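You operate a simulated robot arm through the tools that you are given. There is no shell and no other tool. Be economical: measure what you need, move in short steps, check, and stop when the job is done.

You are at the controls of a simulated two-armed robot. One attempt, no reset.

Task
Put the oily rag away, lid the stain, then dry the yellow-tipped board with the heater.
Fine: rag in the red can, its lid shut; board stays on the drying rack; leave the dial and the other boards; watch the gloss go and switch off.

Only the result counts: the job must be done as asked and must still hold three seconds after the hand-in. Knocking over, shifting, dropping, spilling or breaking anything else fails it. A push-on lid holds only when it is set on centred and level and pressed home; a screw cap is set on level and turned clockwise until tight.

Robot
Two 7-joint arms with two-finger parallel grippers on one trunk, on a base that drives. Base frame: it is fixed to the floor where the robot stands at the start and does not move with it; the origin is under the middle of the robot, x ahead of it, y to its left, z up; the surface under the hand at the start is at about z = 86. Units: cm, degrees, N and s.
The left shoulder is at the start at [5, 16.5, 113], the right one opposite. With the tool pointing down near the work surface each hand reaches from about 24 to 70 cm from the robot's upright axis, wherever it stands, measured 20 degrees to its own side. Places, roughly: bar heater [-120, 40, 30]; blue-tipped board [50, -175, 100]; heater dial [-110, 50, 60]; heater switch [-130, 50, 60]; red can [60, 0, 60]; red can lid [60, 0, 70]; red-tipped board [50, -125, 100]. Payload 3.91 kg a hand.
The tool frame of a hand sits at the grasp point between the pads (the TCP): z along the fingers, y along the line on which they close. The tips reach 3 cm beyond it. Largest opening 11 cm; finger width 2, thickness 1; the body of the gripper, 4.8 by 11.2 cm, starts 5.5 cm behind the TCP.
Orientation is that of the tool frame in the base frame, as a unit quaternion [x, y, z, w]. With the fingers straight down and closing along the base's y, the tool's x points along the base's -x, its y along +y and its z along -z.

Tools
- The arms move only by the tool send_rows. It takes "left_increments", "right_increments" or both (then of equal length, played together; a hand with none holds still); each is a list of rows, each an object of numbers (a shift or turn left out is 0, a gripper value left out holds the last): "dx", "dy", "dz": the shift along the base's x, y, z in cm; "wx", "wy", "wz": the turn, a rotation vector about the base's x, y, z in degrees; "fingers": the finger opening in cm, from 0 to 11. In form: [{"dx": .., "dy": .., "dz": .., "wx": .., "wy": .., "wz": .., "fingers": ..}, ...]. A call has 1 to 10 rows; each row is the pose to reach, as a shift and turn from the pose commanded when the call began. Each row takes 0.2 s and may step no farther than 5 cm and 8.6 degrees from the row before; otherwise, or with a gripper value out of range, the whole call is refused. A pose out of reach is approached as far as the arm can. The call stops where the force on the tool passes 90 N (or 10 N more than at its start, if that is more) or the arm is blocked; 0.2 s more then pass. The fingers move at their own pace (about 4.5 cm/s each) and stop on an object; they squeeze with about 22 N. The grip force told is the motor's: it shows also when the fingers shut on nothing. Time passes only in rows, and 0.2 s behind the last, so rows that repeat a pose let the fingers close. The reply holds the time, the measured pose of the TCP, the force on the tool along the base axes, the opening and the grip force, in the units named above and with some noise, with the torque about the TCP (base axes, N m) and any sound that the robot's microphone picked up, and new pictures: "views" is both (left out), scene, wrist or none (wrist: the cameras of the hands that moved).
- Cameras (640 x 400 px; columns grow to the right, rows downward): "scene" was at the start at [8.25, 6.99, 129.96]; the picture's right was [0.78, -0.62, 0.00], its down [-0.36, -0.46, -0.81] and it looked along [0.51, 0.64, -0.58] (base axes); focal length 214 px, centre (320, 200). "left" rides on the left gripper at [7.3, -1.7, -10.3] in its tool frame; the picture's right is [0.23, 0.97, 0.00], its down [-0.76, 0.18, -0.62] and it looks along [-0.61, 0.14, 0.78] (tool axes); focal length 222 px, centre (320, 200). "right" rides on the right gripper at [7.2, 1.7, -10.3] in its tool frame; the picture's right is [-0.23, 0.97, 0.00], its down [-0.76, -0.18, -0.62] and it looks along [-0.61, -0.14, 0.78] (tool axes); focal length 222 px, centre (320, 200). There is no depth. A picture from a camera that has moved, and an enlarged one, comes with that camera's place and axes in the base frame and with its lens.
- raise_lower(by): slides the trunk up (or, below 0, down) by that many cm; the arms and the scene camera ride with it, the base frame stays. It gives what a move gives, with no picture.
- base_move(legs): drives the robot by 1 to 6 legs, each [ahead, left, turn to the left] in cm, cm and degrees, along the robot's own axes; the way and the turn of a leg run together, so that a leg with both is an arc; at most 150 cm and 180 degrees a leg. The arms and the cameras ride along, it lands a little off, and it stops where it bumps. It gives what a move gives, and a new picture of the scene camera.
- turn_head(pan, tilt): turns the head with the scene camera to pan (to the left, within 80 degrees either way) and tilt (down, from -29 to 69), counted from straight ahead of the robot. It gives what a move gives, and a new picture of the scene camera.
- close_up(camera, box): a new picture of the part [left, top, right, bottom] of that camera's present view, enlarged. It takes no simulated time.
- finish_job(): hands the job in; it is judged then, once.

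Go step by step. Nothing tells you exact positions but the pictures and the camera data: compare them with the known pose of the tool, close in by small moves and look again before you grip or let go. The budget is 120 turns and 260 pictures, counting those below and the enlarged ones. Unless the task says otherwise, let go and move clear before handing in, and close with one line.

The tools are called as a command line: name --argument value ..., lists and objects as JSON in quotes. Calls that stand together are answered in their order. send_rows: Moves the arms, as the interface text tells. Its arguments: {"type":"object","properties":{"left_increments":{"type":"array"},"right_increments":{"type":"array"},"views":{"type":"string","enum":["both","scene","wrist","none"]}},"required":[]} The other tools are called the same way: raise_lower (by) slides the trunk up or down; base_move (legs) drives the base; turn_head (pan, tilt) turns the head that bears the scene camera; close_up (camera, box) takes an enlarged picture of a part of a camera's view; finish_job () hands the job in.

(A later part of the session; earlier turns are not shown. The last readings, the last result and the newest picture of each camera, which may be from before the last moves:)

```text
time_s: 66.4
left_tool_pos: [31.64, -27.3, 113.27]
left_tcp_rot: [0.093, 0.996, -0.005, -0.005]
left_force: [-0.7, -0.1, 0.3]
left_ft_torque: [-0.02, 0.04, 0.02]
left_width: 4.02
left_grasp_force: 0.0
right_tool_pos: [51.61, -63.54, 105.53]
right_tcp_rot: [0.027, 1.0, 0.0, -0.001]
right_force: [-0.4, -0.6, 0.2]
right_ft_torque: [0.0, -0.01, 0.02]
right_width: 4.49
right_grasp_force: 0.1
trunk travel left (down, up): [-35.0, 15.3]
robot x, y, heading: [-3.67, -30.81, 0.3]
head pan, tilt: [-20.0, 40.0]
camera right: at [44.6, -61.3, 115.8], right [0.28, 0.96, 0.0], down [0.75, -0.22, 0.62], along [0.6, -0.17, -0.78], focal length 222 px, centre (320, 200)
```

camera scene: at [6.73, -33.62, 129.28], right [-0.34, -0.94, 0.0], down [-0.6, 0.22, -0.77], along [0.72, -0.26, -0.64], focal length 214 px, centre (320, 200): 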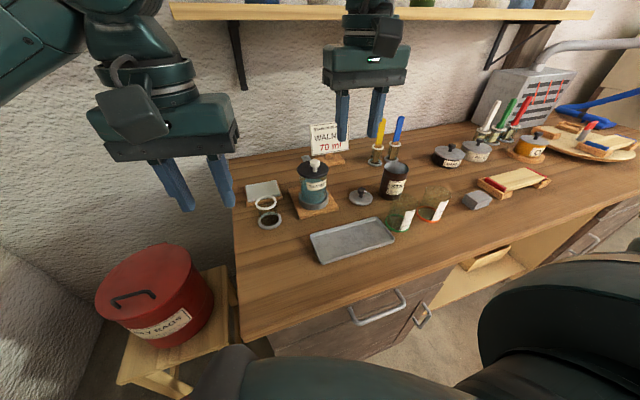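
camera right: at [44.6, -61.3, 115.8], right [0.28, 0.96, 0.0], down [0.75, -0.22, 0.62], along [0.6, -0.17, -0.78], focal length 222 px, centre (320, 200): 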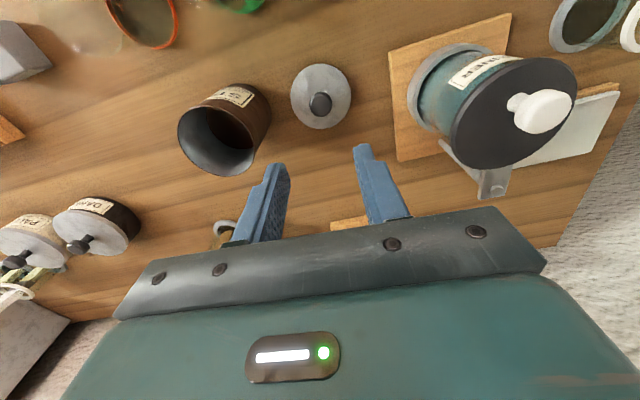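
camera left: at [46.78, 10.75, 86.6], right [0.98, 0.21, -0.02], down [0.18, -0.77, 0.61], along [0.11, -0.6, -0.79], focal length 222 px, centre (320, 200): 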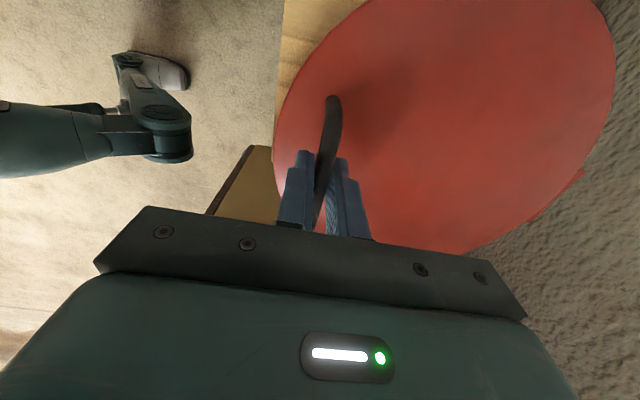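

Reached; knob at about (51.7,-63.1). Descend partway and check.

send_rows --right_increments '[{"dx": 0.1, "dy": 0.4, "dz": -4}, {"dx": 0.1, "dy": 0.4, "dz": -8}, {"dx": 0.1, "dy": 0.4, "dz": -11}]' --views "wrist"

close_up --camera "right" --box '[200, 80, 440, 250]'

close_up --camera "scene" --box '[280, 130, 440, 250]'

```text
time_s: 67.2
left_tool_pos: [31.79, -27.32, 113.25]
left_tcp_rot: [0.092, 0.996, -0.006, -0.005]
left_force: [-0.5, -0.2, 0.0]
left_ft_torque: [-0.01, 0.03, -0.02]
left_width: 4.01
left_grasp_force: 0.1
right_tool_pos: [51.7, -63.07, 94.66]
right_tcp_rot: [0.027, 1.0, 0.0, -0.002]
right_force: [0.1, -1.2, -0.1]
right_ft_torque: [-0.01, -0.01, 0.01]
right_width: 4.48
right_grasp_force: 0.0
trunk travel left (down, up): [-35.0, 15.3]
robot x, y, heading: [-4.1, -30.74, 0.2]
head pan, tilt: [-20.0, 40.0]
camera right: at [44.64, -60.84, 104.95], right [0.28, 0.96, 0.0], down [0.75, -0.22, 0.62], along [0.6, -0.17, -0.78], focal length 222 px, centre (320, 200)
```

right: 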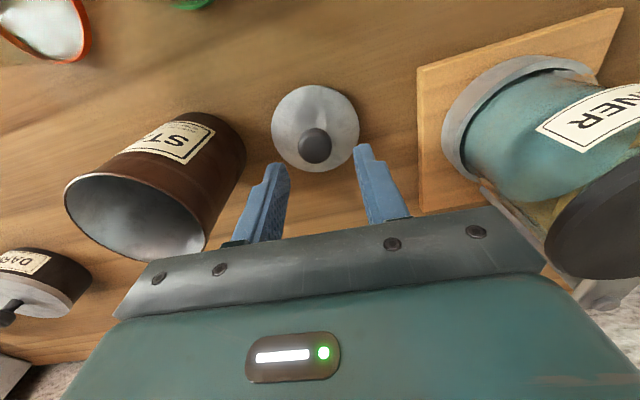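

```text
2.35 times, centred on (320, 165) of right
camera zoom: at [44.64, -60.84, 104.95], right [0.28, 0.96, 0.0], down [0.75, -0.22, 0.62], along [0.6, -0.17, -0.78], focal length 523 px, centre (320, 282)
```

zoom: 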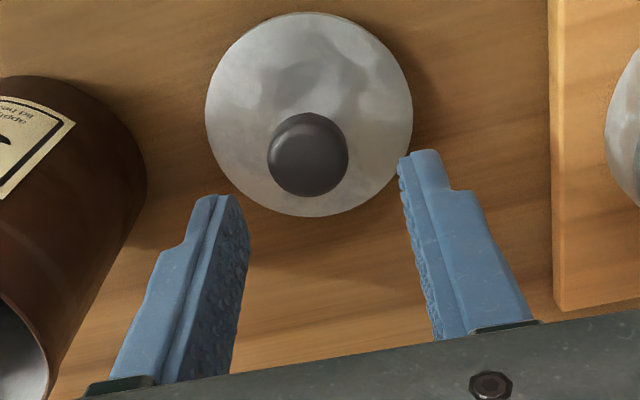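

```text
3.33 times, centred on (360, 190) of scene
camera zoom: at [6.76, -33.67, 129.28], right [-0.34, -0.94, 0.0], down [-0.61, 0.22, -0.77], along [0.72, -0.26, -0.64], focal length 715 px, centre (187, 233)
```

zoom: 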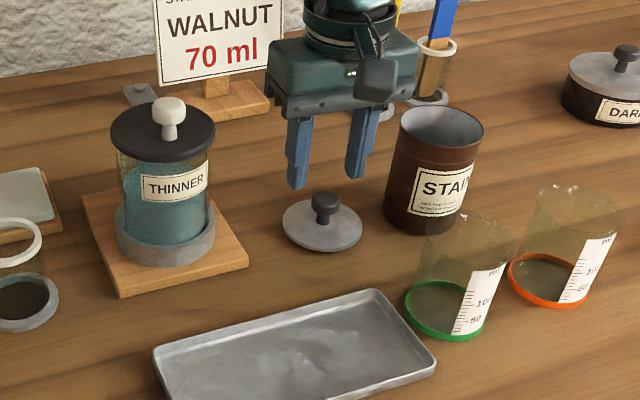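

Aligned with the knob. Descend to grip height and close on it.

send_rows --right_increments '[{"dx": -0.2, "dz": -2}, {"dx": -0.2, "dz": -4.0}, {"dx": -0.2, "dz": -4.0, "fingers": 2}, {"dx": -0.2, "dz": -4.0, "fingers": 0}, {"dx": -0.2, "dz": -4.0, "fingers": 0}]' --views "wrist"

```text
time_s: 68.4
left_tool_pos: [31.63, -27.38, 113.27]
left_tcp_rot: [0.093, 0.996, -0.006, -0.004]
left_force: [-0.4, -0.3, -0.1]
left_ft_torque: [0.01, -0.02, 0.02]
left_width: 4.02
left_grasp_force: 0.0
right_tool_pos: [51.56, -63.02, 90.45]
right_tcp_rot: [0.027, 1.0, 0.0, -0.001]
right_force: [-0.5, 0.1, -0.8]
right_ft_torque: [0.0, 0.0, -0.02]
right_width: 2.38
right_grasp_force: 21.8
trunk travel left (down, up): [-35.0, 15.3]
robot x, y, heading: [-4.19, -31.09, 0.6]
head pan, tilt: [-20.0, 40.0]
camera right: at [44.47, -60.9, 100.78], right [0.28, 0.96, 0.0], down [0.75, -0.22, 0.62], along [0.6, -0.17, -0.78], focal length 222 px, centre (320, 200)
```

right: 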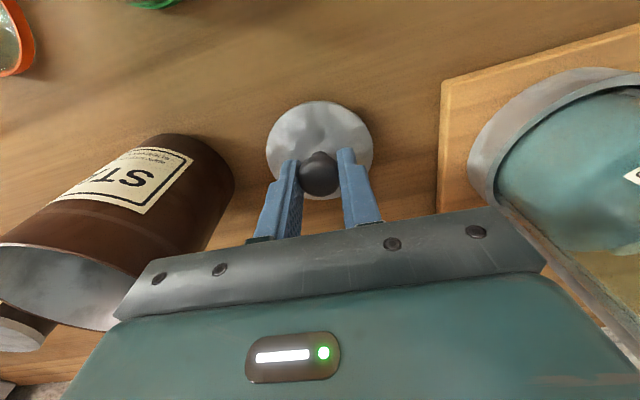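

Knob gripped. Lift and look at the tin mouth again.

send_rows --right_increments '[{"dz": 4}, {"dz": 8}, {"dz": 12}, {"dz": 15}, {"dz": 16, "dy": -4}]' --views "both"

close_up --camera "scene" --box '[320, 120, 440, 220]'

close_up --camera "right" --box '[120, 60, 400, 240]'

```text
time_s: 69.6
left_tool_pos: [31.72, -27.34, 113.16]
left_tcp_rot: [0.092, 0.996, -0.006, -0.004]
left_force: [-0.3, 0.2, -0.5]
left_ft_torque: [-0.04, 0.0, 0.01]
left_width: 3.99
left_grasp_force: 0.1
right_tool_pos: [51.24, -67.27, 106.72]
right_tcp_rot: [0.027, 1.0, 0.0, -0.003]
right_force: [0.2, -1.1, -0.3]
right_ft_torque: [-0.01, 0.0, -0.02]
right_width: 2.39
right_grasp_force: 22.1
trunk travel left (down, up): [-35.0, 15.3]
robot x, y, heading: [-4.01, -30.74, 0.3]
head pan, tilt: [-20.0, 40.0]
camera scene: at [6.72, -33.73, 129.28], right [-0.34, -0.94, 0.0], down [-0.6, 0.22, -0.77], along [0.72, -0.26, -0.64], focal length 214 px, centre (320, 200)
camera right: at [44.21, -65.1, 117.01], right [0.28, 0.96, 0.0], down [0.75, -0.22, 0.62], along [0.6, -0.17, -0.78], focal length 222 px, centre (320, 200)
```

scene: 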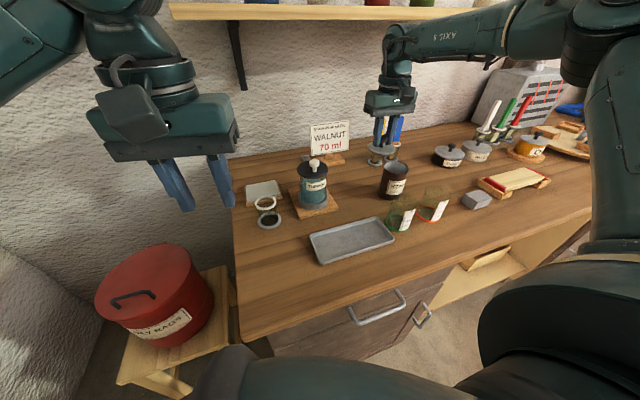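
right: 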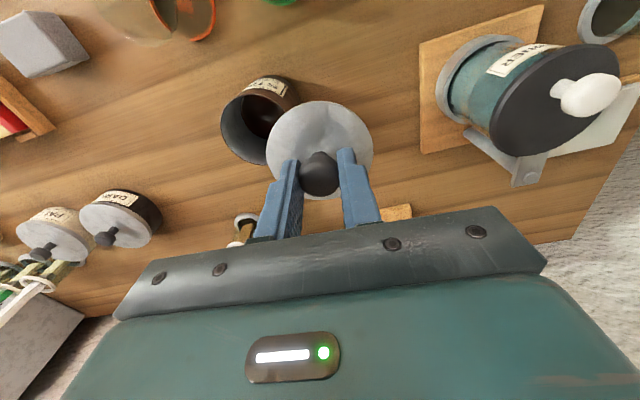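

```text
4.00 times, centred on (380, 170) of scene
camera zoom: at [6.72, -33.73, 129.28], right [-0.34, -0.94, 0.0], down [-0.6, 0.22, -0.77], along [0.72, -0.26, -0.64], focal length 858 px, centre (80, 320)
```

zoom: 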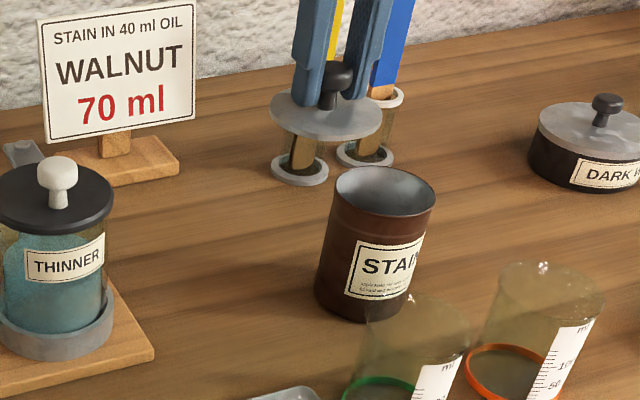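

```text
2.22 times, centred on (260, 150) of right
camera zoom: at [44.21, -65.1, 117.01], right [0.28, 0.96, 0.0], down [0.75, -0.22, 0.62], along [0.6, -0.17, -0.78], focal length 494 px, centre (453, 311)
```

zoom: 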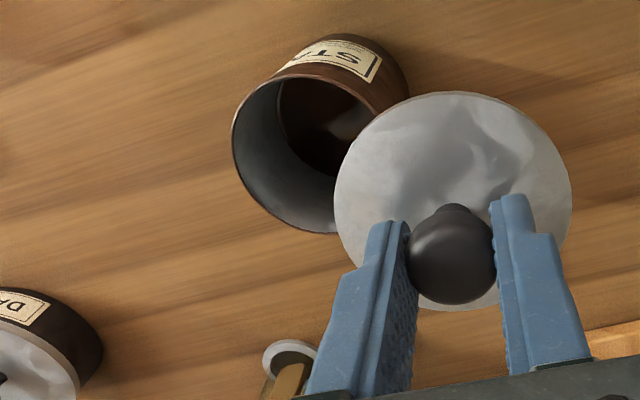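

Tin mouth estimated at (51.0,-73.8). Bring the lid over it, slightly above the rim, and compare.

send_rows --right_increments '[{"dx": -0.1, "dy": -3.3}, {"dx": -0.2, "dy": -6.5}, {"dx": -0.2, "dy": -6.5, "dz": -2}, {"dx": -0.2, "dy": -6.5, "dz": -4}]' --views "wrist"

close_up --camera "scene" --box '[340, 110, 440, 220]'

close_up --camera "right" --box '[220, 60, 420, 240]'

```text
time_s: 70.6
left_tool_pos: [31.68, -27.34, 113.19]
left_tcp_rot: [0.092, 0.996, -0.006, -0.005]
left_force: [0.5, 0.8, 0.0]
left_ft_torque: [-0.04, 0.02, -0.01]
left_width: 3.97
left_grasp_force: 0.1
right_tool_pos: [51.19, -73.64, 102.52]
right_tcp_rot: [0.027, 1.0, 0.0, -0.001]
right_force: [-0.2, -0.6, -0.3]
right_ft_torque: [-0.02, 0.01, 0.0]
right_width: 2.37
right_grasp_force: 22.3
trunk travel left (down, up): [-35.0, 15.3]
robot x, y, heading: [-3.9, -30.8, 0.4]
head pan, tilt: [-20.0, 40.0]
camera right: at [44.06, -71.52, 112.74], right [0.28, 0.96, 0.0], down [0.75, -0.22, 0.62], along [0.6, -0.17, -0.78], focal length 222 px, centre (320, 200)
```

right: 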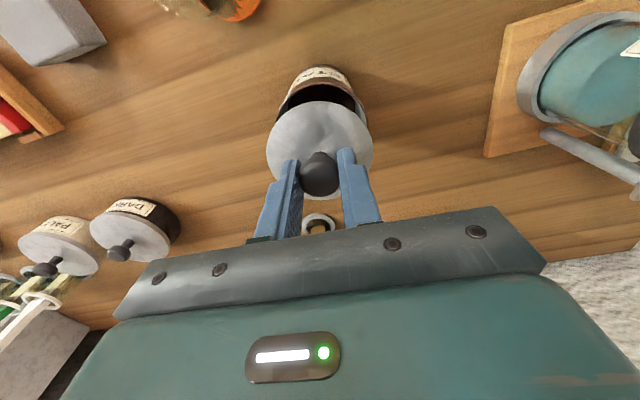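

```text
3.64 times, centred on (390, 165) of scene
camera zoom: at [6.75, -33.69, 129.28], right [-0.34, -0.94, 0.0], down [-0.6, 0.22, -0.77], along [0.72, -0.26, -0.64], focal length 780 px, centre (66, 327)
```

zoom: 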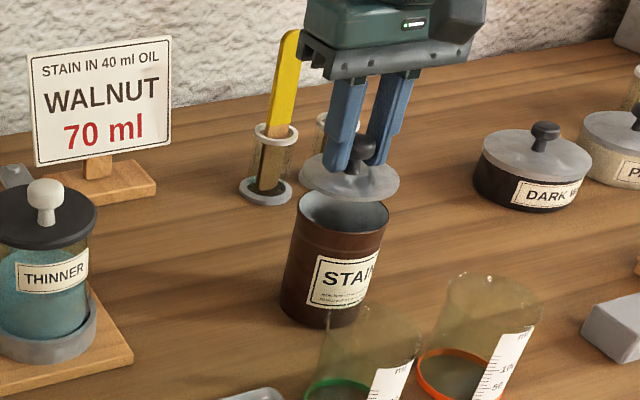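

```text
2.22 times, centred on (320, 150) of right
camera zoom: at [44.06, -71.52, 112.74], right [0.28, 0.96, 0.0], down [0.75, -0.22, 0.62], along [0.6, -0.17, -0.78], focal length 494 px, centre (320, 311)
```

zoom: 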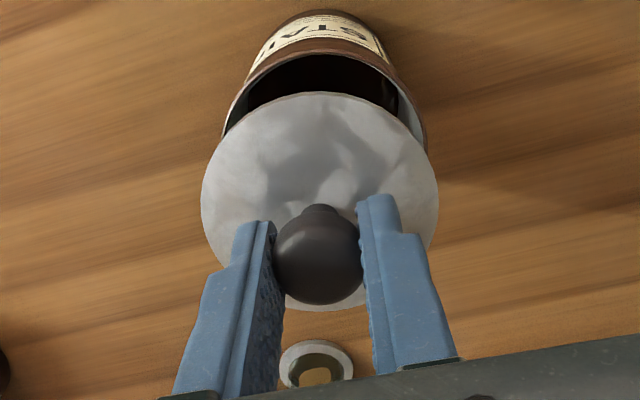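

Lid seems centred in x and about 0.3 cm too far right (−y), ~3.7 cm above. Correct, descend to just above and recheck.

send_rows --right_increments '[{"dy": 0.3, "dz": -1}, {"dy": 0.3, "dz": -2.4}]' --views "wrist"

close_up --camera "scene" --box '[350, 135, 430, 215]'

close_up --camera "right" --box '[240, 70, 400, 220]'

```text
time_s: 71.2
left_tool_pos: [31.69, -27.33, 113.28]
left_tcp_rot: [0.092, 0.996, -0.006, -0.003]
left_force: [0.7, 0.1, 0.0]
left_ft_torque: [0.0, -0.01, 0.01]
left_width: 4.01
left_grasp_force: 0.1
right_tool_pos: [51.1, -73.55, 100.26]
right_tcp_rot: [0.027, 1.0, -0.001, 0.0]
right_force: [0.1, -1.4, 10.6]
right_ft_torque: [-0.07, -0.25, -0.05]
right_width: 2.38
right_grasp_force: 22.0
trunk travel left (down, up): [-35.0, 15.3]
robot x, y, heading: [-4.21, -30.82, 0.4]
head pan, tilt: [-20.0, 40.0]
camera right: at [44.0, -71.23, 110.71], right [0.28, 0.96, 0.0], down [0.75, -0.22, 0.63], along [0.6, -0.18, -0.78], focal length 222 px, centre (320, 200)
```

right: 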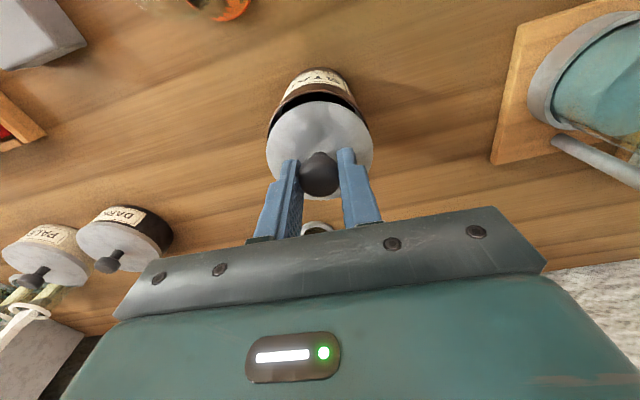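

```text
5.00 times, centred on (390, 175) of scene
camera zoom: at [6.61, -33.6, 129.32], right [-0.34, -0.94, 0.0], down [-0.6, 0.22, -0.77], along [0.72, -0.26, -0.64], focal length 1072 px, centre (-30, 325)
```

zoom: 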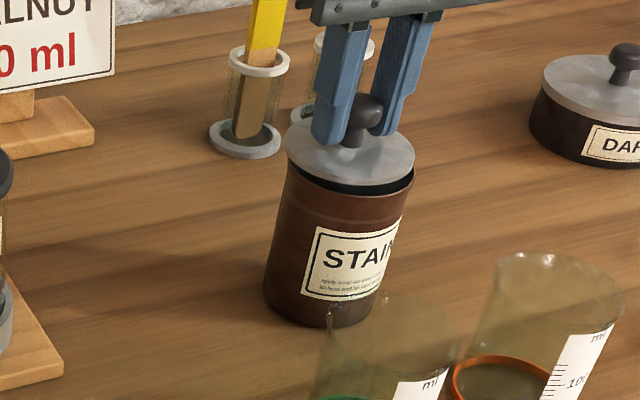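

```text
2.67 times, centred on (320, 145) of right
camera zoom: at [44.0, -71.23, 110.71], right [0.28, 0.96, 0.0], down [0.75, -0.22, 0.63], along [0.6, -0.18, -0.78], focal length 592 px, centre (320, 347)
```

zoom: 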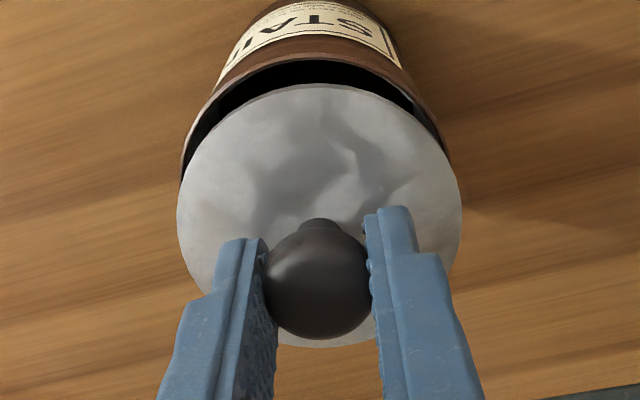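

Contact at the rim; the lid sits slightly too far in +x (dark gap on the near side). Lift a bit, shift −0.4 in x, and lower again.

send_rows --right_increments '[{"dz": 0.7}, {"dz": 0.7, "dx": -0.4, "dy": -0.15}, {"dz": 0.2, "dx": -0.4, "dy": -0.15}]' --views "none"

close_up --camera "scene" --box '[350, 135, 430, 215]'

close_up --camera "right" --box '[240, 70, 400, 220]'

```text
time_s: 72.0
left_tool_pos: [31.7, -27.31, 113.24]
left_tcp_rot: [0.093, 0.996, -0.006, -0.005]
left_force: [-0.6, 0.1, -0.6]
left_ft_torque: [0.01, -0.01, -0.02]
left_width: 3.99
left_grasp_force: 0.0
right_tool_pos: [50.8, -73.5, 100.27]
right_tcp_rot: [0.027, 1.0, 0.0, -0.002]
right_force: [1.3, -1.0, -0.4]
right_ft_torque: [0.0, 0.02, 0.02]
right_width: 2.38
right_grasp_force: 22.0
trunk travel left (down, up): [-35.0, 15.3]
robot x, y, heading: [-4.0, -30.84, 0.3]
head pan, tilt: [-20.0, 40.0]
```

```text
5.00 times, centred on (390, 175) of scene
camera zoom: at [6.74, -33.65, 129.28], right [-0.34, -0.94, 0.0], down [-0.6, 0.22, -0.77], along [0.72, -0.26, -0.64], focal length 1072 px, centre (-30, 325)
```

zoom: 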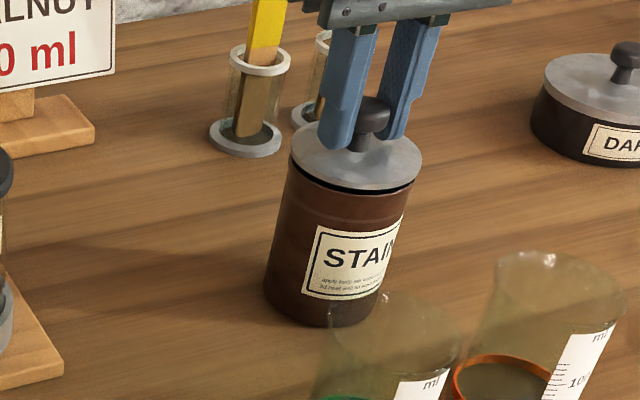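

```text
2.67 times, centred on (320, 145) of right
camera zoom: at [43.67, -71.41, 110.59], right [0.28, 0.96, 0.0], down [0.75, -0.22, 0.62], along [0.6, -0.17, -0.78], focal length 592 px, centre (320, 347)
```

zoom: 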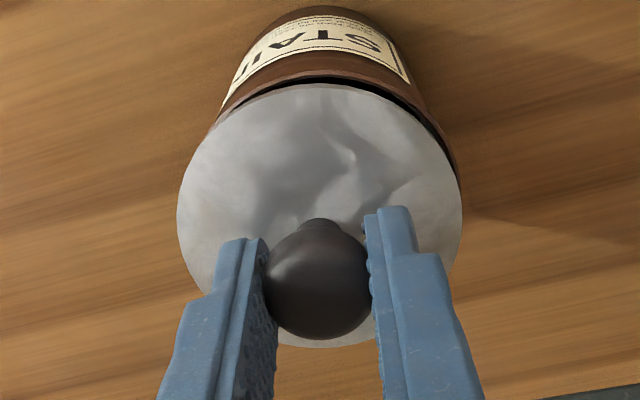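

Well centred now except ~0.15 in y. Correct and press down gradually.

send_rows --right_increments '[{"dy": 0.17, "dz": 0}, {"dy": 0.17, "dz": -0.3}, {"dy": 0.17, "dz": -0.6}]' --views "none"

close_up --camera "scene" --box '[350, 135, 430, 215]'

close_up --camera "right" --box '[240, 70, 400, 220]'

```text
time_s: 72.8
left_tool_pos: [31.56, -27.21, 113.25]
left_tcp_rot: [0.093, 0.996, -0.005, -0.004]
left_force: [0.4, 0.9, -0.2]
left_ft_torque: [-0.03, 0.01, -0.02]
left_width: 3.96
left_grasp_force: 0.0
right_tool_pos: [50.68, -73.49, 99.95]
right_tcp_rot: [0.027, 1.0, -0.001, 0.0]
right_force: [-3.5, -1.6, 12.2]
right_ft_torque: [-0.08, 0.17, 0.05]
right_width: 2.4
right_grasp_force: 22.2
trunk travel left (down, up): [-35.0, 15.3]
robot x, y, heading: [-3.86, -30.68, 0.1]
head pan, tilt: [-20.0, 40.0]
heard: snap
```

```text
5.00 times, centred on (390, 175) of scene
camera zoom: at [6.58, -33.6, 129.33], right [-0.34, -0.94, 0.0], down [-0.6, 0.22, -0.77], along [0.72, -0.26, -0.64], focal length 1072 px, centre (-30, 325)
```

zoom: 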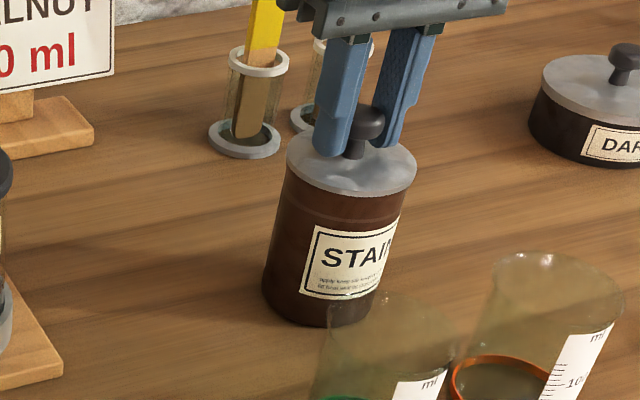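

```text
2.67 times, centred on (320, 145) of right
camera zoom: at [43.53, -71.16, 110.23], right [0.28, 0.96, 0.0], down [0.75, -0.22, 0.62], along [0.6, -0.18, -0.78], focal length 592 px, centre (320, 347)
```

zoom: 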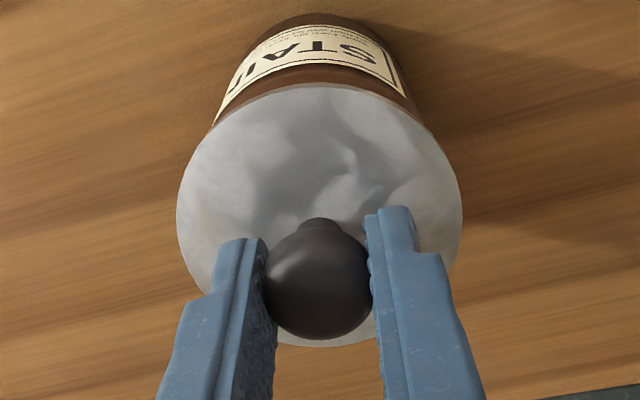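

A snap was heard and the lid is flush. A small extra press, release and lift away.

send_rows --right_increments '[{"dz": -0.5}, {"dz": -0.5}, {"dz": 0.2}, {"dz": 0.2, "fingers": 3.5}, {"dz": 0.2, "fingers": 5}, {"dz": 0.2, "fingers": 5}, {"dz": 4}, {"dz": 8}, {"dz": 13}, {"dz": 17}]' --views "none"

close_up --camera "scene" --box '[240, 110, 480, 260]'

```text
time_s: 75.0
left_tool_pos: [31.78, -27.29, 113.23]
left_tcp_rot: [0.093, 0.996, -0.006, -0.004]
left_force: [-0.1, -0.1, 0.2]
left_ft_torque: [-0.03, -0.04, -0.04]
left_width: 4.04
left_grasp_force: 0.1
right_tool_pos: [50.54, -73.19, 116.52]
right_tcp_rot: [0.029, 1.0, -0.002, -0.003]
right_force: [-0.5, 0.3, -0.3]
right_ft_torque: [-0.03, 0.0, 0.0]
right_width: 5.0
right_grasp_force: 0.1
right hand out of reach, approached as far as the arm can: row 10
trunk travel left (down, up): [-35.0, 15.3]
robot x, y, heading: [-3.49, -30.7, 0.3]
head pan, tilt: [-20.0, 40.0]
```

```text
2.67 times, centred on (360, 185) of scene
camera zoom: at [6.73, -33.62, 129.28], right [-0.34, -0.94, 0.0], down [-0.6, 0.22, -0.77], along [0.72, -0.26, -0.64], focal length 572 px, centre (213, 240)
```

zoom: 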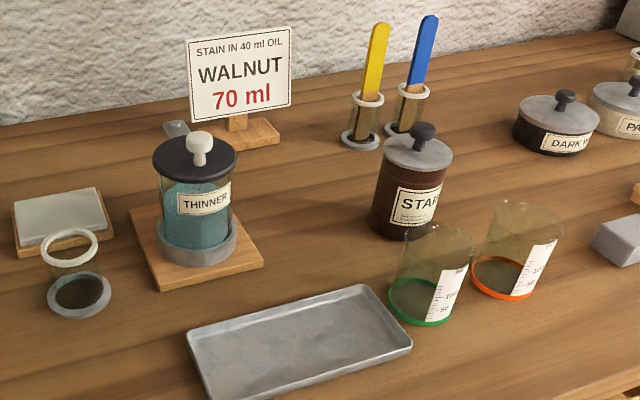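

The stain is lidded. Now tuck the right arm, back away from the bench and turn around to see the heater area.

send_rows --right_increments '[{"dx": -4, "dy": 2}, {"dx": -8, "dy": 4}, {"dx": -12, "dy": 6}, {"dx": -16, "dy": 8}]' --views "none"

base_move --legs '[[-40, 0, 0], [0, 0, -120]]'

turn_head --pan 0 --tilt 15

```text
time_s: 76.0
left_tool_pos: [31.62, -27.35, 113.38]
left_tcp_rot: [0.093, 0.996, -0.006, -0.005]
left_force: [0.4, -0.3, 0.2]
left_ft_torque: [0.01, 0.03, -0.01]
left_width: 4.0
left_grasp_force: 0.0
right_tool_pos: [34.3, -65.26, 116.63]
right_tcp_rot: [0.027, 1.0, 0.001, -0.001]
right_force: [0.1, -0.2, -0.3]
right_ft_torque: [-0.01, -0.03, 0.03]
right_width: 5.01
right_grasp_force: 0.2
trunk travel left (down, up): [-35.0, 15.3]
robot x, y, heading: [-4.19, -30.57, 0.2]
head pan, tilt: [-20.0, 40.0]
```

```text
time_s: 83.6
left_tool_pos: [-59.74, -63.62, 113.29]
left_tcp_rot: [0.913, 0.408, 0.0, -0.007]
left_force: [-0.5, 0.3, 0.1]
left_ft_torque: [0.0, 0.03, 0.01]
left_width: 4.03
left_grasp_force: 0.1
right_tool_pos: [-93.61, -46.21, 116.59]
right_tcp_rot: [0.885, 0.466, 0.001, -0.001]
right_force: [0.4, 0.5, 0.0]
right_ft_torque: [-0.01, 0.01, 0.0]
right_width: 5.02
right_grasp_force: 0.0
trunk travel left (down, up): [-35.0, 15.3]
robot x, y, heading: [-44.56, -31.14, -121.1]
head pan, tilt: [-20.0, 40.0]
camera scene: at [-52.54, -38.85, 129.28], right [-0.63, 0.78, 0.0], down [0.5, 0.4, -0.77], along [-0.6, -0.48, -0.64], focal length 214 px, centre (320, 200)
```

scene: 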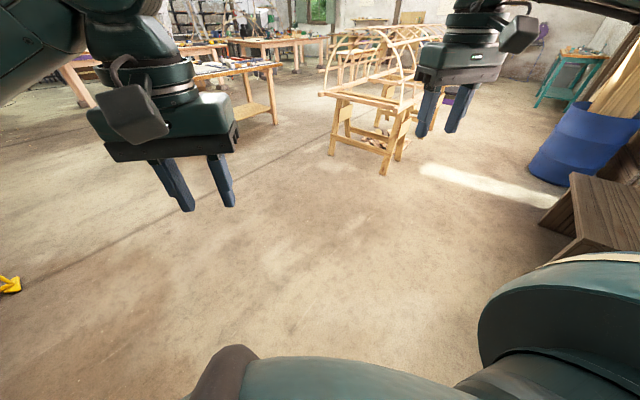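

```text
time_s: 84.5
left_tool_pos: [-59.79, -63.51, 113.22]
left_tcp_rot: [0.913, 0.408, 0.001, -0.008]
left_force: [-0.2, 0.0, -0.9]
left_ft_torque: [0.0, 0.0, 0.0]
left_width: 3.99
left_grasp_force: 0.2
right_tool_pos: [-93.73, -46.22, 116.5]
right_tcp_rot: [0.885, 0.466, 0.001, -0.001]
right_force: [0.8, -0.1, -0.5]
right_ft_torque: [0.0, 0.0, 0.01]
right_width: 5.02
right_grasp_force: 0.1
trunk travel left (down, up): [-35.0, 15.3]
robot x, y, heading: [-44.37, -30.85, -120.9]
head pan, tilt: [0.0, 15.0]
camera scene: at [-50.75, -41.51, 133.23], right [-0.86, 0.52, 0.0], down [0.13, 0.22, -0.97], along [-0.5, -0.83, -0.26], focal length 214 px, centre (320, 200)
```

scene: 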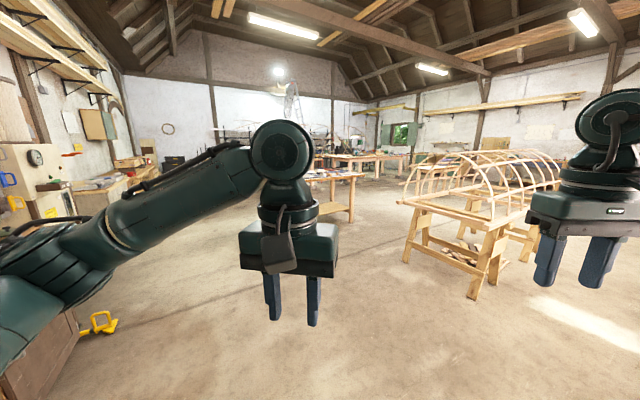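

The heater should be farther to the right. Turn toward it.

base_move --legs '[[0, 0, -95]]'

turn_head --pan 0 --tilt 35

```text
time_s: 88.8
left_tool_pos: [-75.55, -13.55, 113.31]
left_tcp_rot: [0.921, -0.389, 0.007, -0.003]
left_force: [0.2, -0.3, -1.1]
left_ft_torque: [-0.01, -0.03, 0.03]
left_width: 3.97
left_grasp_force: 0.0
right_tool_pos: [-56.03, 19.17, 116.74]
right_tcp_rot: [0.945, -0.327, 0.002, 0.0]
right_force: [-0.1, 0.0, 0.0]
right_ft_torque: [0.0, 0.0, 0.03]
right_width: 4.97
right_grasp_force: 0.0
trunk travel left (down, up): [-35.0, 15.3]
robot x, y, heading: [-44.29, -31.2, 145.2]
head pan, tilt: [0.0, 15.0]
camera scene: at [-54.47, -23.98, 133.24], right [0.57, 0.82, 0.0], down [0.21, -0.15, -0.97], along [-0.79, 0.55, -0.26], focal length 214 px, centre (320, 200)
```

scene: 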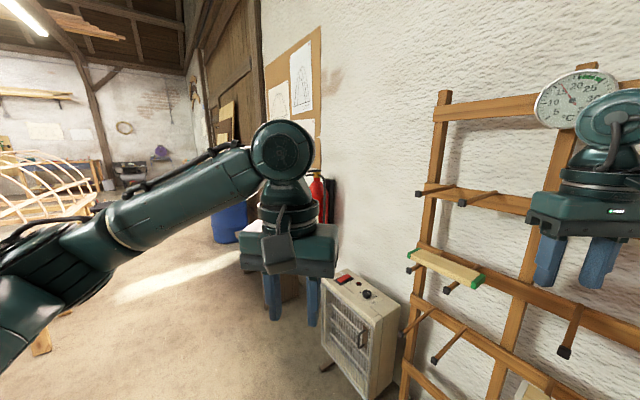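

```text
time_s: 89.7
left_tool_pos: [-75.51, -13.45, 113.2]
left_tcp_rot: [0.922, -0.388, 0.007, -0.005]
left_force: [0.1, -0.3, 0.6]
left_ft_torque: [0.0, 0.04, 0.02]
left_width: 3.98
left_grasp_force: 0.2
right_tool_pos: [-56.05, 19.18, 116.54]
right_tcp_rot: [0.945, -0.328, 0.001, 0.0]
right_force: [-0.1, -0.3, 0.6]
right_ft_torque: [-0.03, -0.01, -0.03]
right_width: 5.0
right_grasp_force: 0.1
trunk travel left (down, up): [-35.0, 15.3]
robot x, y, heading: [-44.58, -31.19, 144.9]
head pan, tilt: [0.0, 35.0]
camera scene: at [-54.04, -24.29, 130.04], right [0.57, 0.82, 0.0], down [0.47, -0.33, -0.82], along [-0.67, 0.47, -0.57], focal length 214 px, centre (320, 200)
```

scene: 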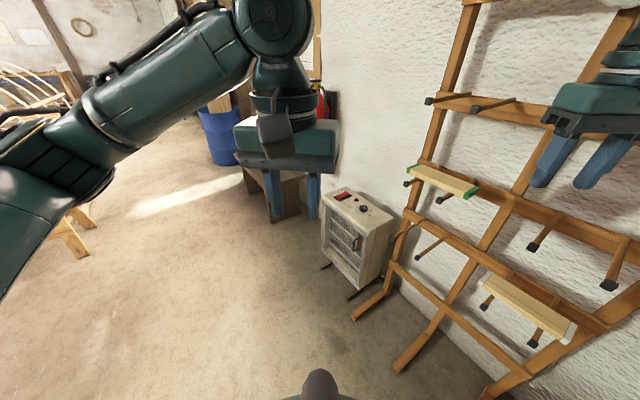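

The heater (with dial and switch on top) and a drying rack with boards are visible. Look right along the rack for the yellow-tipped board.

turn_head --pan -40 --tilt 35

turn_head --pan -15 --tilt 20

```text
time_s: 90.7
left_tool_pos: [-75.54, -13.49, 113.2]
left_tcp_rot: [0.922, -0.388, 0.006, -0.005]
left_force: [0.3, -0.7, 0.1]
left_ft_torque: [-0.06, 0.01, -0.02]
left_width: 4.03
left_grasp_force: 0.0
right_tool_pos: [-56.08, 19.27, 116.58]
right_tcp_rot: [0.945, -0.327, 0.002, 0.001]
right_force: [-0.1, 0.1, 0.2]
right_ft_torque: [0.0, 0.01, -0.02]
right_width: 5.0
right_grasp_force: 0.1
trunk travel left (down, up): [-35.0, 15.3]
robot x, y, heading: [-44.33, -31.42, 145.4]
head pan, tilt: [-40.0, 35.0]
camera scene: at [-49.12, -20.83, 130.04], right [0.97, 0.26, 0.0], down [0.15, -0.55, -0.82], along [-0.21, 0.79, -0.57], focal length 214 px, centre (320, 200)
```

scene: 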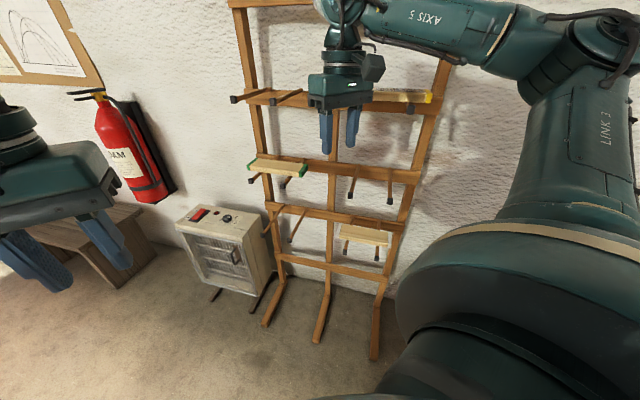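

```text
time_s: 91.6
left_tool_pos: [-75.54, -13.52, 113.24]
left_tcp_rot: [0.921, -0.388, 0.006, -0.004]
left_force: [-0.2, 0.6, 0.2]
left_ft_torque: [0.02, 0.02, 0.0]
left_width: 4.02
left_grasp_force: 0.1
right_tool_pos: [-56.08, 19.22, 116.59]
right_tcp_rot: [0.945, -0.327, 0.001, 0.001]
right_force: [-0.3, 0.2, -0.4]
right_ft_torque: [0.04, 0.0, 0.02]
right_width: 5.02
right_grasp_force: 0.0
trunk travel left (down, up): [-35.0, 15.3]
robot x, y, heading: [-44.28, -30.7, 145.0]
head pan, tilt: [-15.0, 20.0]
camera scene: at [-52.81, -22.2, 132.42], right [0.77, 0.64, 0.0], down [0.22, -0.26, -0.94], along [-0.6, 0.72, -0.34], focal length 214 px, centre (320, 200)
```

scene: 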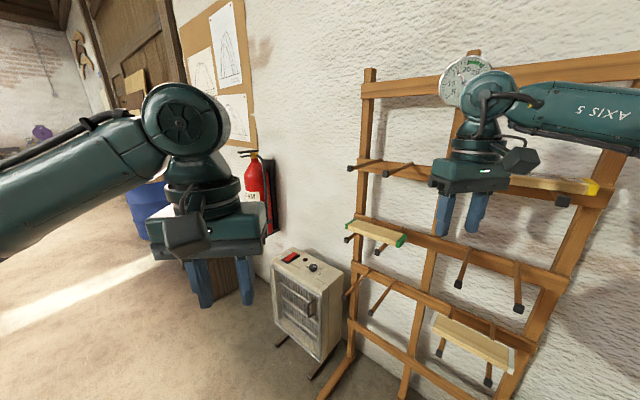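

The yellow-tipped board is on the top-right pegs of the rack; the heater is on the floor left of the rack. Let me zoom in on both.

close_up --camera "scene" --box '[250, 220, 410, 390]'

close_up --camera "scene" --box '[340, 50, 640, 240]'

```text
2.35 times, centred on (330, 305) of scene
camera zoom: at [-52.81, -22.2, 132.42], right [0.77, 0.64, 0.0], down [0.22, -0.26, -0.94], along [-0.6, 0.72, -0.34], focal length 505 px, centre (296, -47)
```

zoom: 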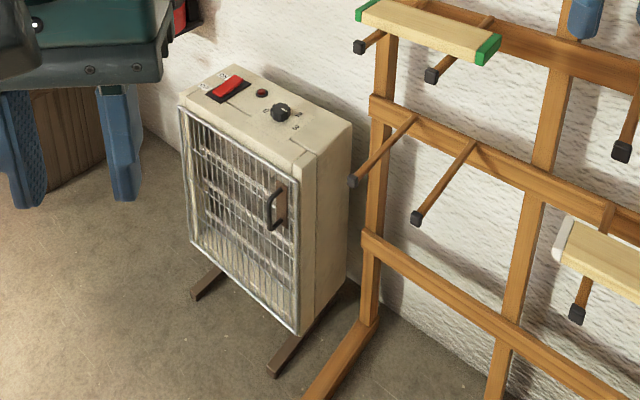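

```text
2.11 times, centred on (490, 145) of scene
camera zoom: at [-52.81, -22.2, 132.42], right [0.77, 0.64, 0.0], down [0.22, -0.26, -0.94], along [-0.6, 0.72, -0.34], focal length 452 px, centre (-38, 316)
```

zoom: 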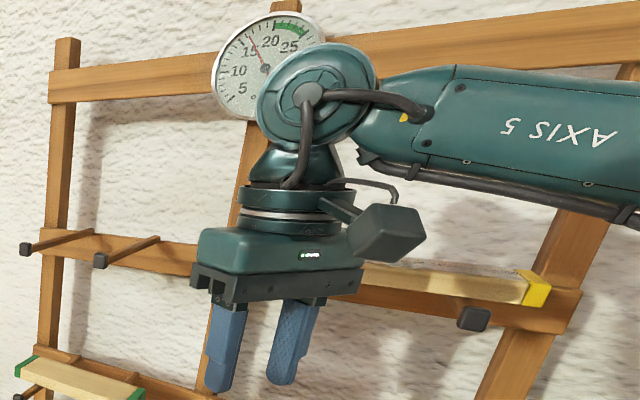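

The heater has a red rocker switch on top, and there's a thermometer on the rack. I'll drive in front of the heater, well clear of the rack, facing the wall.

base_move --legs '[[57, 34, 0], [0, 0, -55]]'

turn_head --pan -25 --tilt 30

```text
time_s: 97.8
left_tool_pos: [-115.85, 9.61, 113.33]
left_tcp_rot: [-0.643, 0.766, -0.008, 0.001]
left_force: [-0.1, -0.2, -0.2]
left_ft_torque: [0.02, 0.0, 0.01]
left_width: 3.99
left_grasp_force: 0.0
right_tool_pos: [-77.89, 12.8, 116.61]
right_tcp_rot: [-0.692, 0.722, -0.001, -0.001]
right_force: [0.5, 0.3, 0.2]
right_ft_torque: [0.03, -0.02, 0.04]
right_width: 5.0
right_grasp_force: 0.0
trunk travel left (down, up): [-35.0, 15.3]
robot x, y, heading: [-111.79, -26.49, 90.9]
head pan, tilt: [-15.0, 20.0]
camera scene: at [-109.71, -14.09, 132.42], right [0.97, -0.24, 0.0], down [-0.08, -0.33, -0.94], along [0.23, 0.91, -0.34], focal length 214 px, centre (320, 200)
```

scene: 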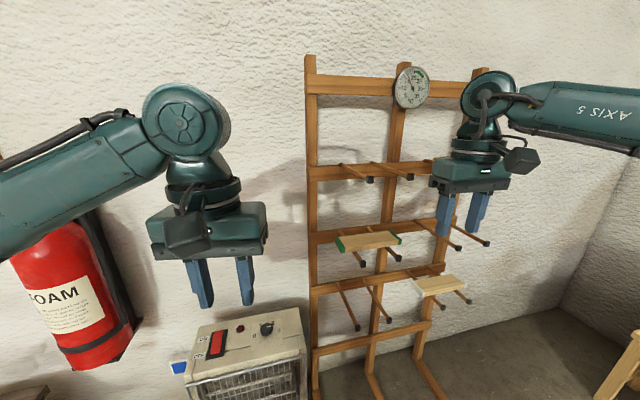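

```text
time_s: 98.5
left_tool_pos: [-115.86, 9.56, 113.31]
left_tcp_rot: [-0.643, 0.766, -0.007, 0.001]
left_force: [-0.4, -0.7, 0.2]
left_ft_torque: [0.01, 0.02, 0.0]
left_width: 4.0
left_grasp_force: 0.0
right_tool_pos: [-77.84, 12.72, 116.65]
right_tcp_rot: [-0.692, 0.722, -0.001, -0.001]
right_force: [0.8, -0.7, 0.3]
right_ft_torque: [0.0, 0.01, -0.01]
right_width: 5.01
right_grasp_force: 0.0
trunk travel left (down, up): [-35.0, 15.3]
robot x, y, heading: [-112.26, -25.82, 90.8]
head pan, tilt: [-25.0, 30.0]
camera scene: at [-108.3, -14.86, 130.82], right [0.91, -0.41, 0.0], down [-0.2, -0.46, -0.87], along [0.35, 0.79, -0.5], focal length 214 px, centre (320, 200)
```

scene: 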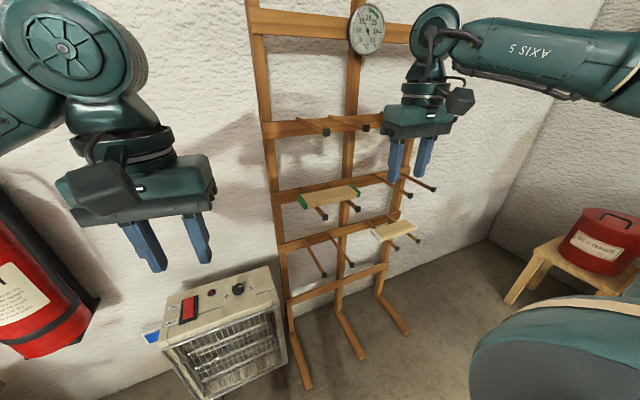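

Zoom on the heater and the item behind it.

turn_head --pan 5 --tilt 50

close_up --camera "scene" --box '[220, 80, 440, 280]'

```text
time_s: 99.4
left_tool_pos: [-115.74, 9.55, 113.25]
left_tcp_rot: [-0.643, 0.766, -0.008, 0.0]
left_force: [-0.2, 0.2, 0.1]
left_ft_torque: [-0.01, -0.02, -0.01]
left_width: 4.0
left_grasp_force: 0.0
right_tool_pos: [-77.98, 12.74, 116.54]
right_tcp_rot: [-0.692, 0.722, -0.001, -0.001]
right_force: [-0.4, 0.4, 0.6]
right_ft_torque: [-0.01, 0.02, 0.02]
right_width: 5.01
right_grasp_force: 0.1
trunk travel left (down, up): [-35.0, 15.3]
robot x, y, heading: [-111.74, -26.25, 91.0]
head pan, tilt: [5.0, 50.0]
camera scene: at [-112.78, -15.46, 127.87], right [0.99, 0.1, 0.0], down [0.08, -0.76, -0.64], along [-0.07, 0.64, -0.77], focal length 214 px, centre (320, 200)
```

scene: 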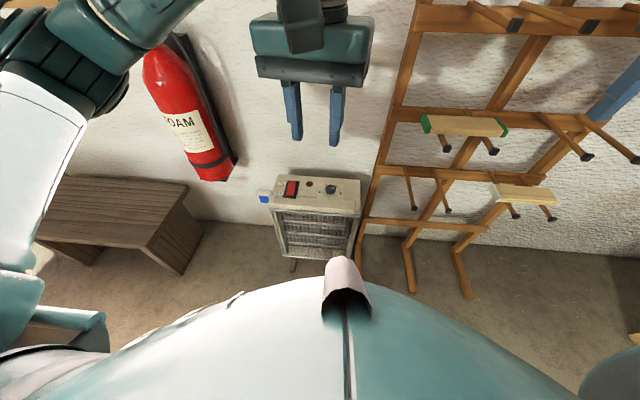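

```text
2.00 times, centred on (330, 180) of scene
camera zoom: at [-112.78, -15.46, 127.87], right [0.99, 0.1, 0.0], down [0.08, -0.76, -0.64], along [-0.07, 0.64, -0.77], focal length 429 px, centre (300, 240)
```

zoom: 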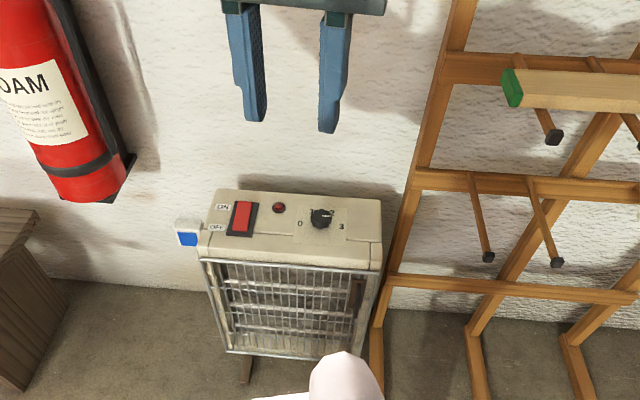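

Rocker switch (ON end toward the wall) is at about (-132,46,60). I'll first try simply switching it on. Lower the trunk and re-look to triangulate.

raise_lower --by -30

turn_head --pan 10 --tilt 40

close_up --camera "scene" --box '[220, 100, 440, 300]'

close_up --camera "left" --box '[0, 0, 640, 400]'

```text
time_s: 102.4
left_tool_pos: [-115.83, 9.59, 83.31]
left_tcp_rot: [-0.643, 0.766, -0.007, 0.001]
left_force: [0.0, -0.7, -0.7]
left_ft_torque: [-0.01, 0.01, -0.03]
left_width: 4.0
left_grasp_force: 0.1
right_tool_pos: [-77.84, 12.78, 86.67]
right_tcp_rot: [-0.692, 0.722, -0.001, -0.002]
right_force: [0.0, 0.2, 0.9]
right_ft_torque: [-0.02, 0.02, -0.01]
right_width: 5.0
right_grasp_force: 0.1
trunk travel left (down, up): [-5.0, 45.3]
robot x, y, heading: [-111.79, -26.18, 91.0]
head pan, tilt: [5.0, 50.0]
```

```text
time_s: 103.2
left_tool_pos: [-115.85, 9.55, 83.22]
left_tcp_rot: [-0.643, 0.765, -0.007, 0.001]
left_force: [-0.1, 0.2, -0.8]
left_ft_torque: [-0.01, 0.02, 0.03]
left_width: 4.0
left_grasp_force: 0.1
right_tool_pos: [-77.81, 12.83, 86.76]
right_tcp_rot: [-0.693, 0.721, -0.001, -0.001]
right_force: [0.3, 0.0, -0.1]
right_ft_torque: [0.03, 0.01, 0.0]
right_width: 5.01
right_grasp_force: 0.1
trunk travel left (down, up): [-5.0, 45.3]
robot x, y, heading: [-111.75, -26.25, 91.1]
head pan, tilt: [10.0, 40.0]
camera scene: at [-113.6, -14.77, 99.28], right [0.98, 0.19, 0.0], down [0.12, -0.63, -0.77], along [-0.14, 0.75, -0.64], focal length 214 px, centre (320, 200)
```

scene: 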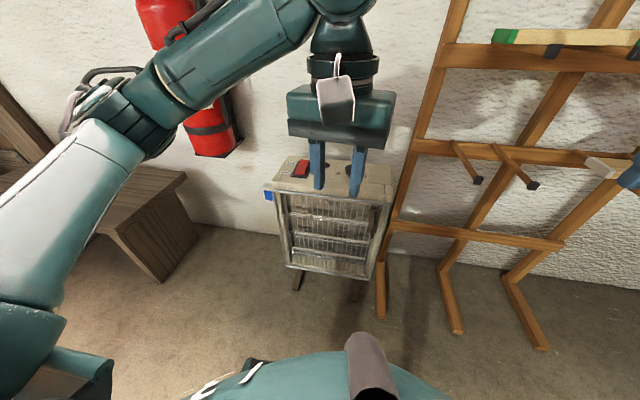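

```text
2.00 times, centred on (330, 200) of scene
camera zoom: at [-113.6, -14.77, 99.28], right [0.98, 0.19, 0.0], down [0.12, -0.63, -0.77], along [-0.14, 0.75, -0.64], focal length 429 px, centre (300, 200)
```

zoom: 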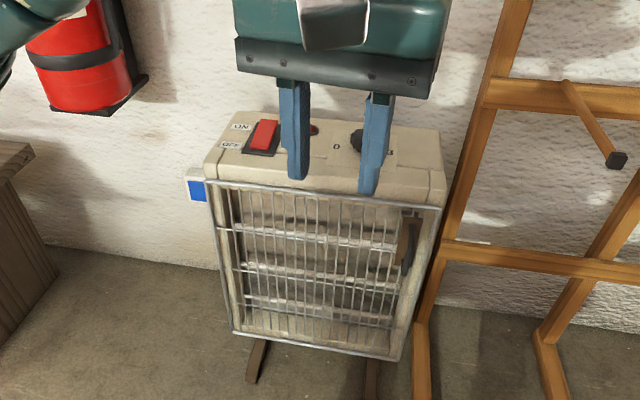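

```text
1.00 times, centred on (320, 200) of left (not enlarged: the box is as wide or as high as the picture)
camera zoom: at [-115.48, 2.24, 93.63], right [-1.0, -0.06, -0.01], down [-0.05, 0.79, 0.61], along [-0.03, 0.61, -0.79], focal length 222 px, centre (320, 200)
```

zoom: 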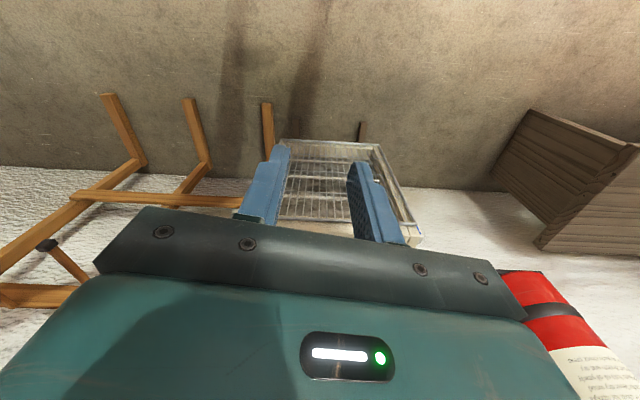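

Switch triangulated at (-131.3,44.4,61.5); rack pegs stick out to about y=28, so I'll pull the right hand back before driving 15 cm forward.

send_rows --right_increments '[{"dy": -4, "dx": 0}, {"dy": -8}, {"dy": -12}]' --left_increments '[{"dx": -4, "fingers": 0}, {"dx": -8, "fingers": 0}, {"dx": -12, "fingers": 0}]' --views "none"

base_move --legs '[[14, 0, 0]]'

```text
time_s: 104.0
left_tool_pos: [-127.78, 9.31, 83.05]
left_tcp_rot: [-0.643, 0.766, -0.008, 0.0]
left_force: [1.0, 0.2, -0.5]
left_ft_torque: [-0.02, 0.03, 0.0]
left_width: 0.01
left_grasp_force: 21.6
right_tool_pos: [-77.9, 0.99, 86.63]
right_tcp_rot: [-0.693, 0.721, -0.001, -0.001]
right_force: [-0.3, 0.6, 0.2]
right_ft_torque: [-0.01, -0.01, -0.04]
right_width: 4.99
right_grasp_force: 0.1
trunk travel left (down, up): [-5.0, 45.3]
robot x, y, heading: [-111.95, -26.13, 91.0]
head pan, tilt: [10.0, 40.0]
```

```text
time_s: 105.3
left_tool_pos: [-127.95, 23.27, 83.19]
left_tcp_rot: [-0.642, 0.766, -0.008, 0.001]
left_force: [-0.5, 0.6, -0.2]
left_ft_torque: [-0.01, 0.01, 0.0]
left_width: 0.02
left_grasp_force: 22.3
right_tool_pos: [-78.1, 14.8, 86.7]
right_tcp_rot: [-0.692, 0.722, -0.002, -0.001]
right_force: [0.5, 0.1, 0.4]
right_ft_torque: [0.03, 0.01, 0.02]
right_width: 5.0
right_grasp_force: 0.1
trunk travel left (down, up): [-5.0, 45.3]
robot x, y, heading: [-111.82, -12.42, 90.8]
head pan, tilt: [10.0, 40.0]
camera scene: at [-113.79, -0.94, 99.28], right [0.98, 0.19, 0.0], down [0.12, -0.63, -0.77], along [-0.14, 0.75, -0.64], focal length 214 px, centre (320, 200)
```

scene: 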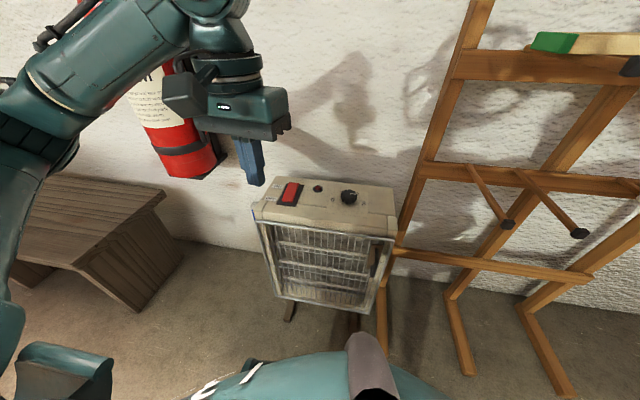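

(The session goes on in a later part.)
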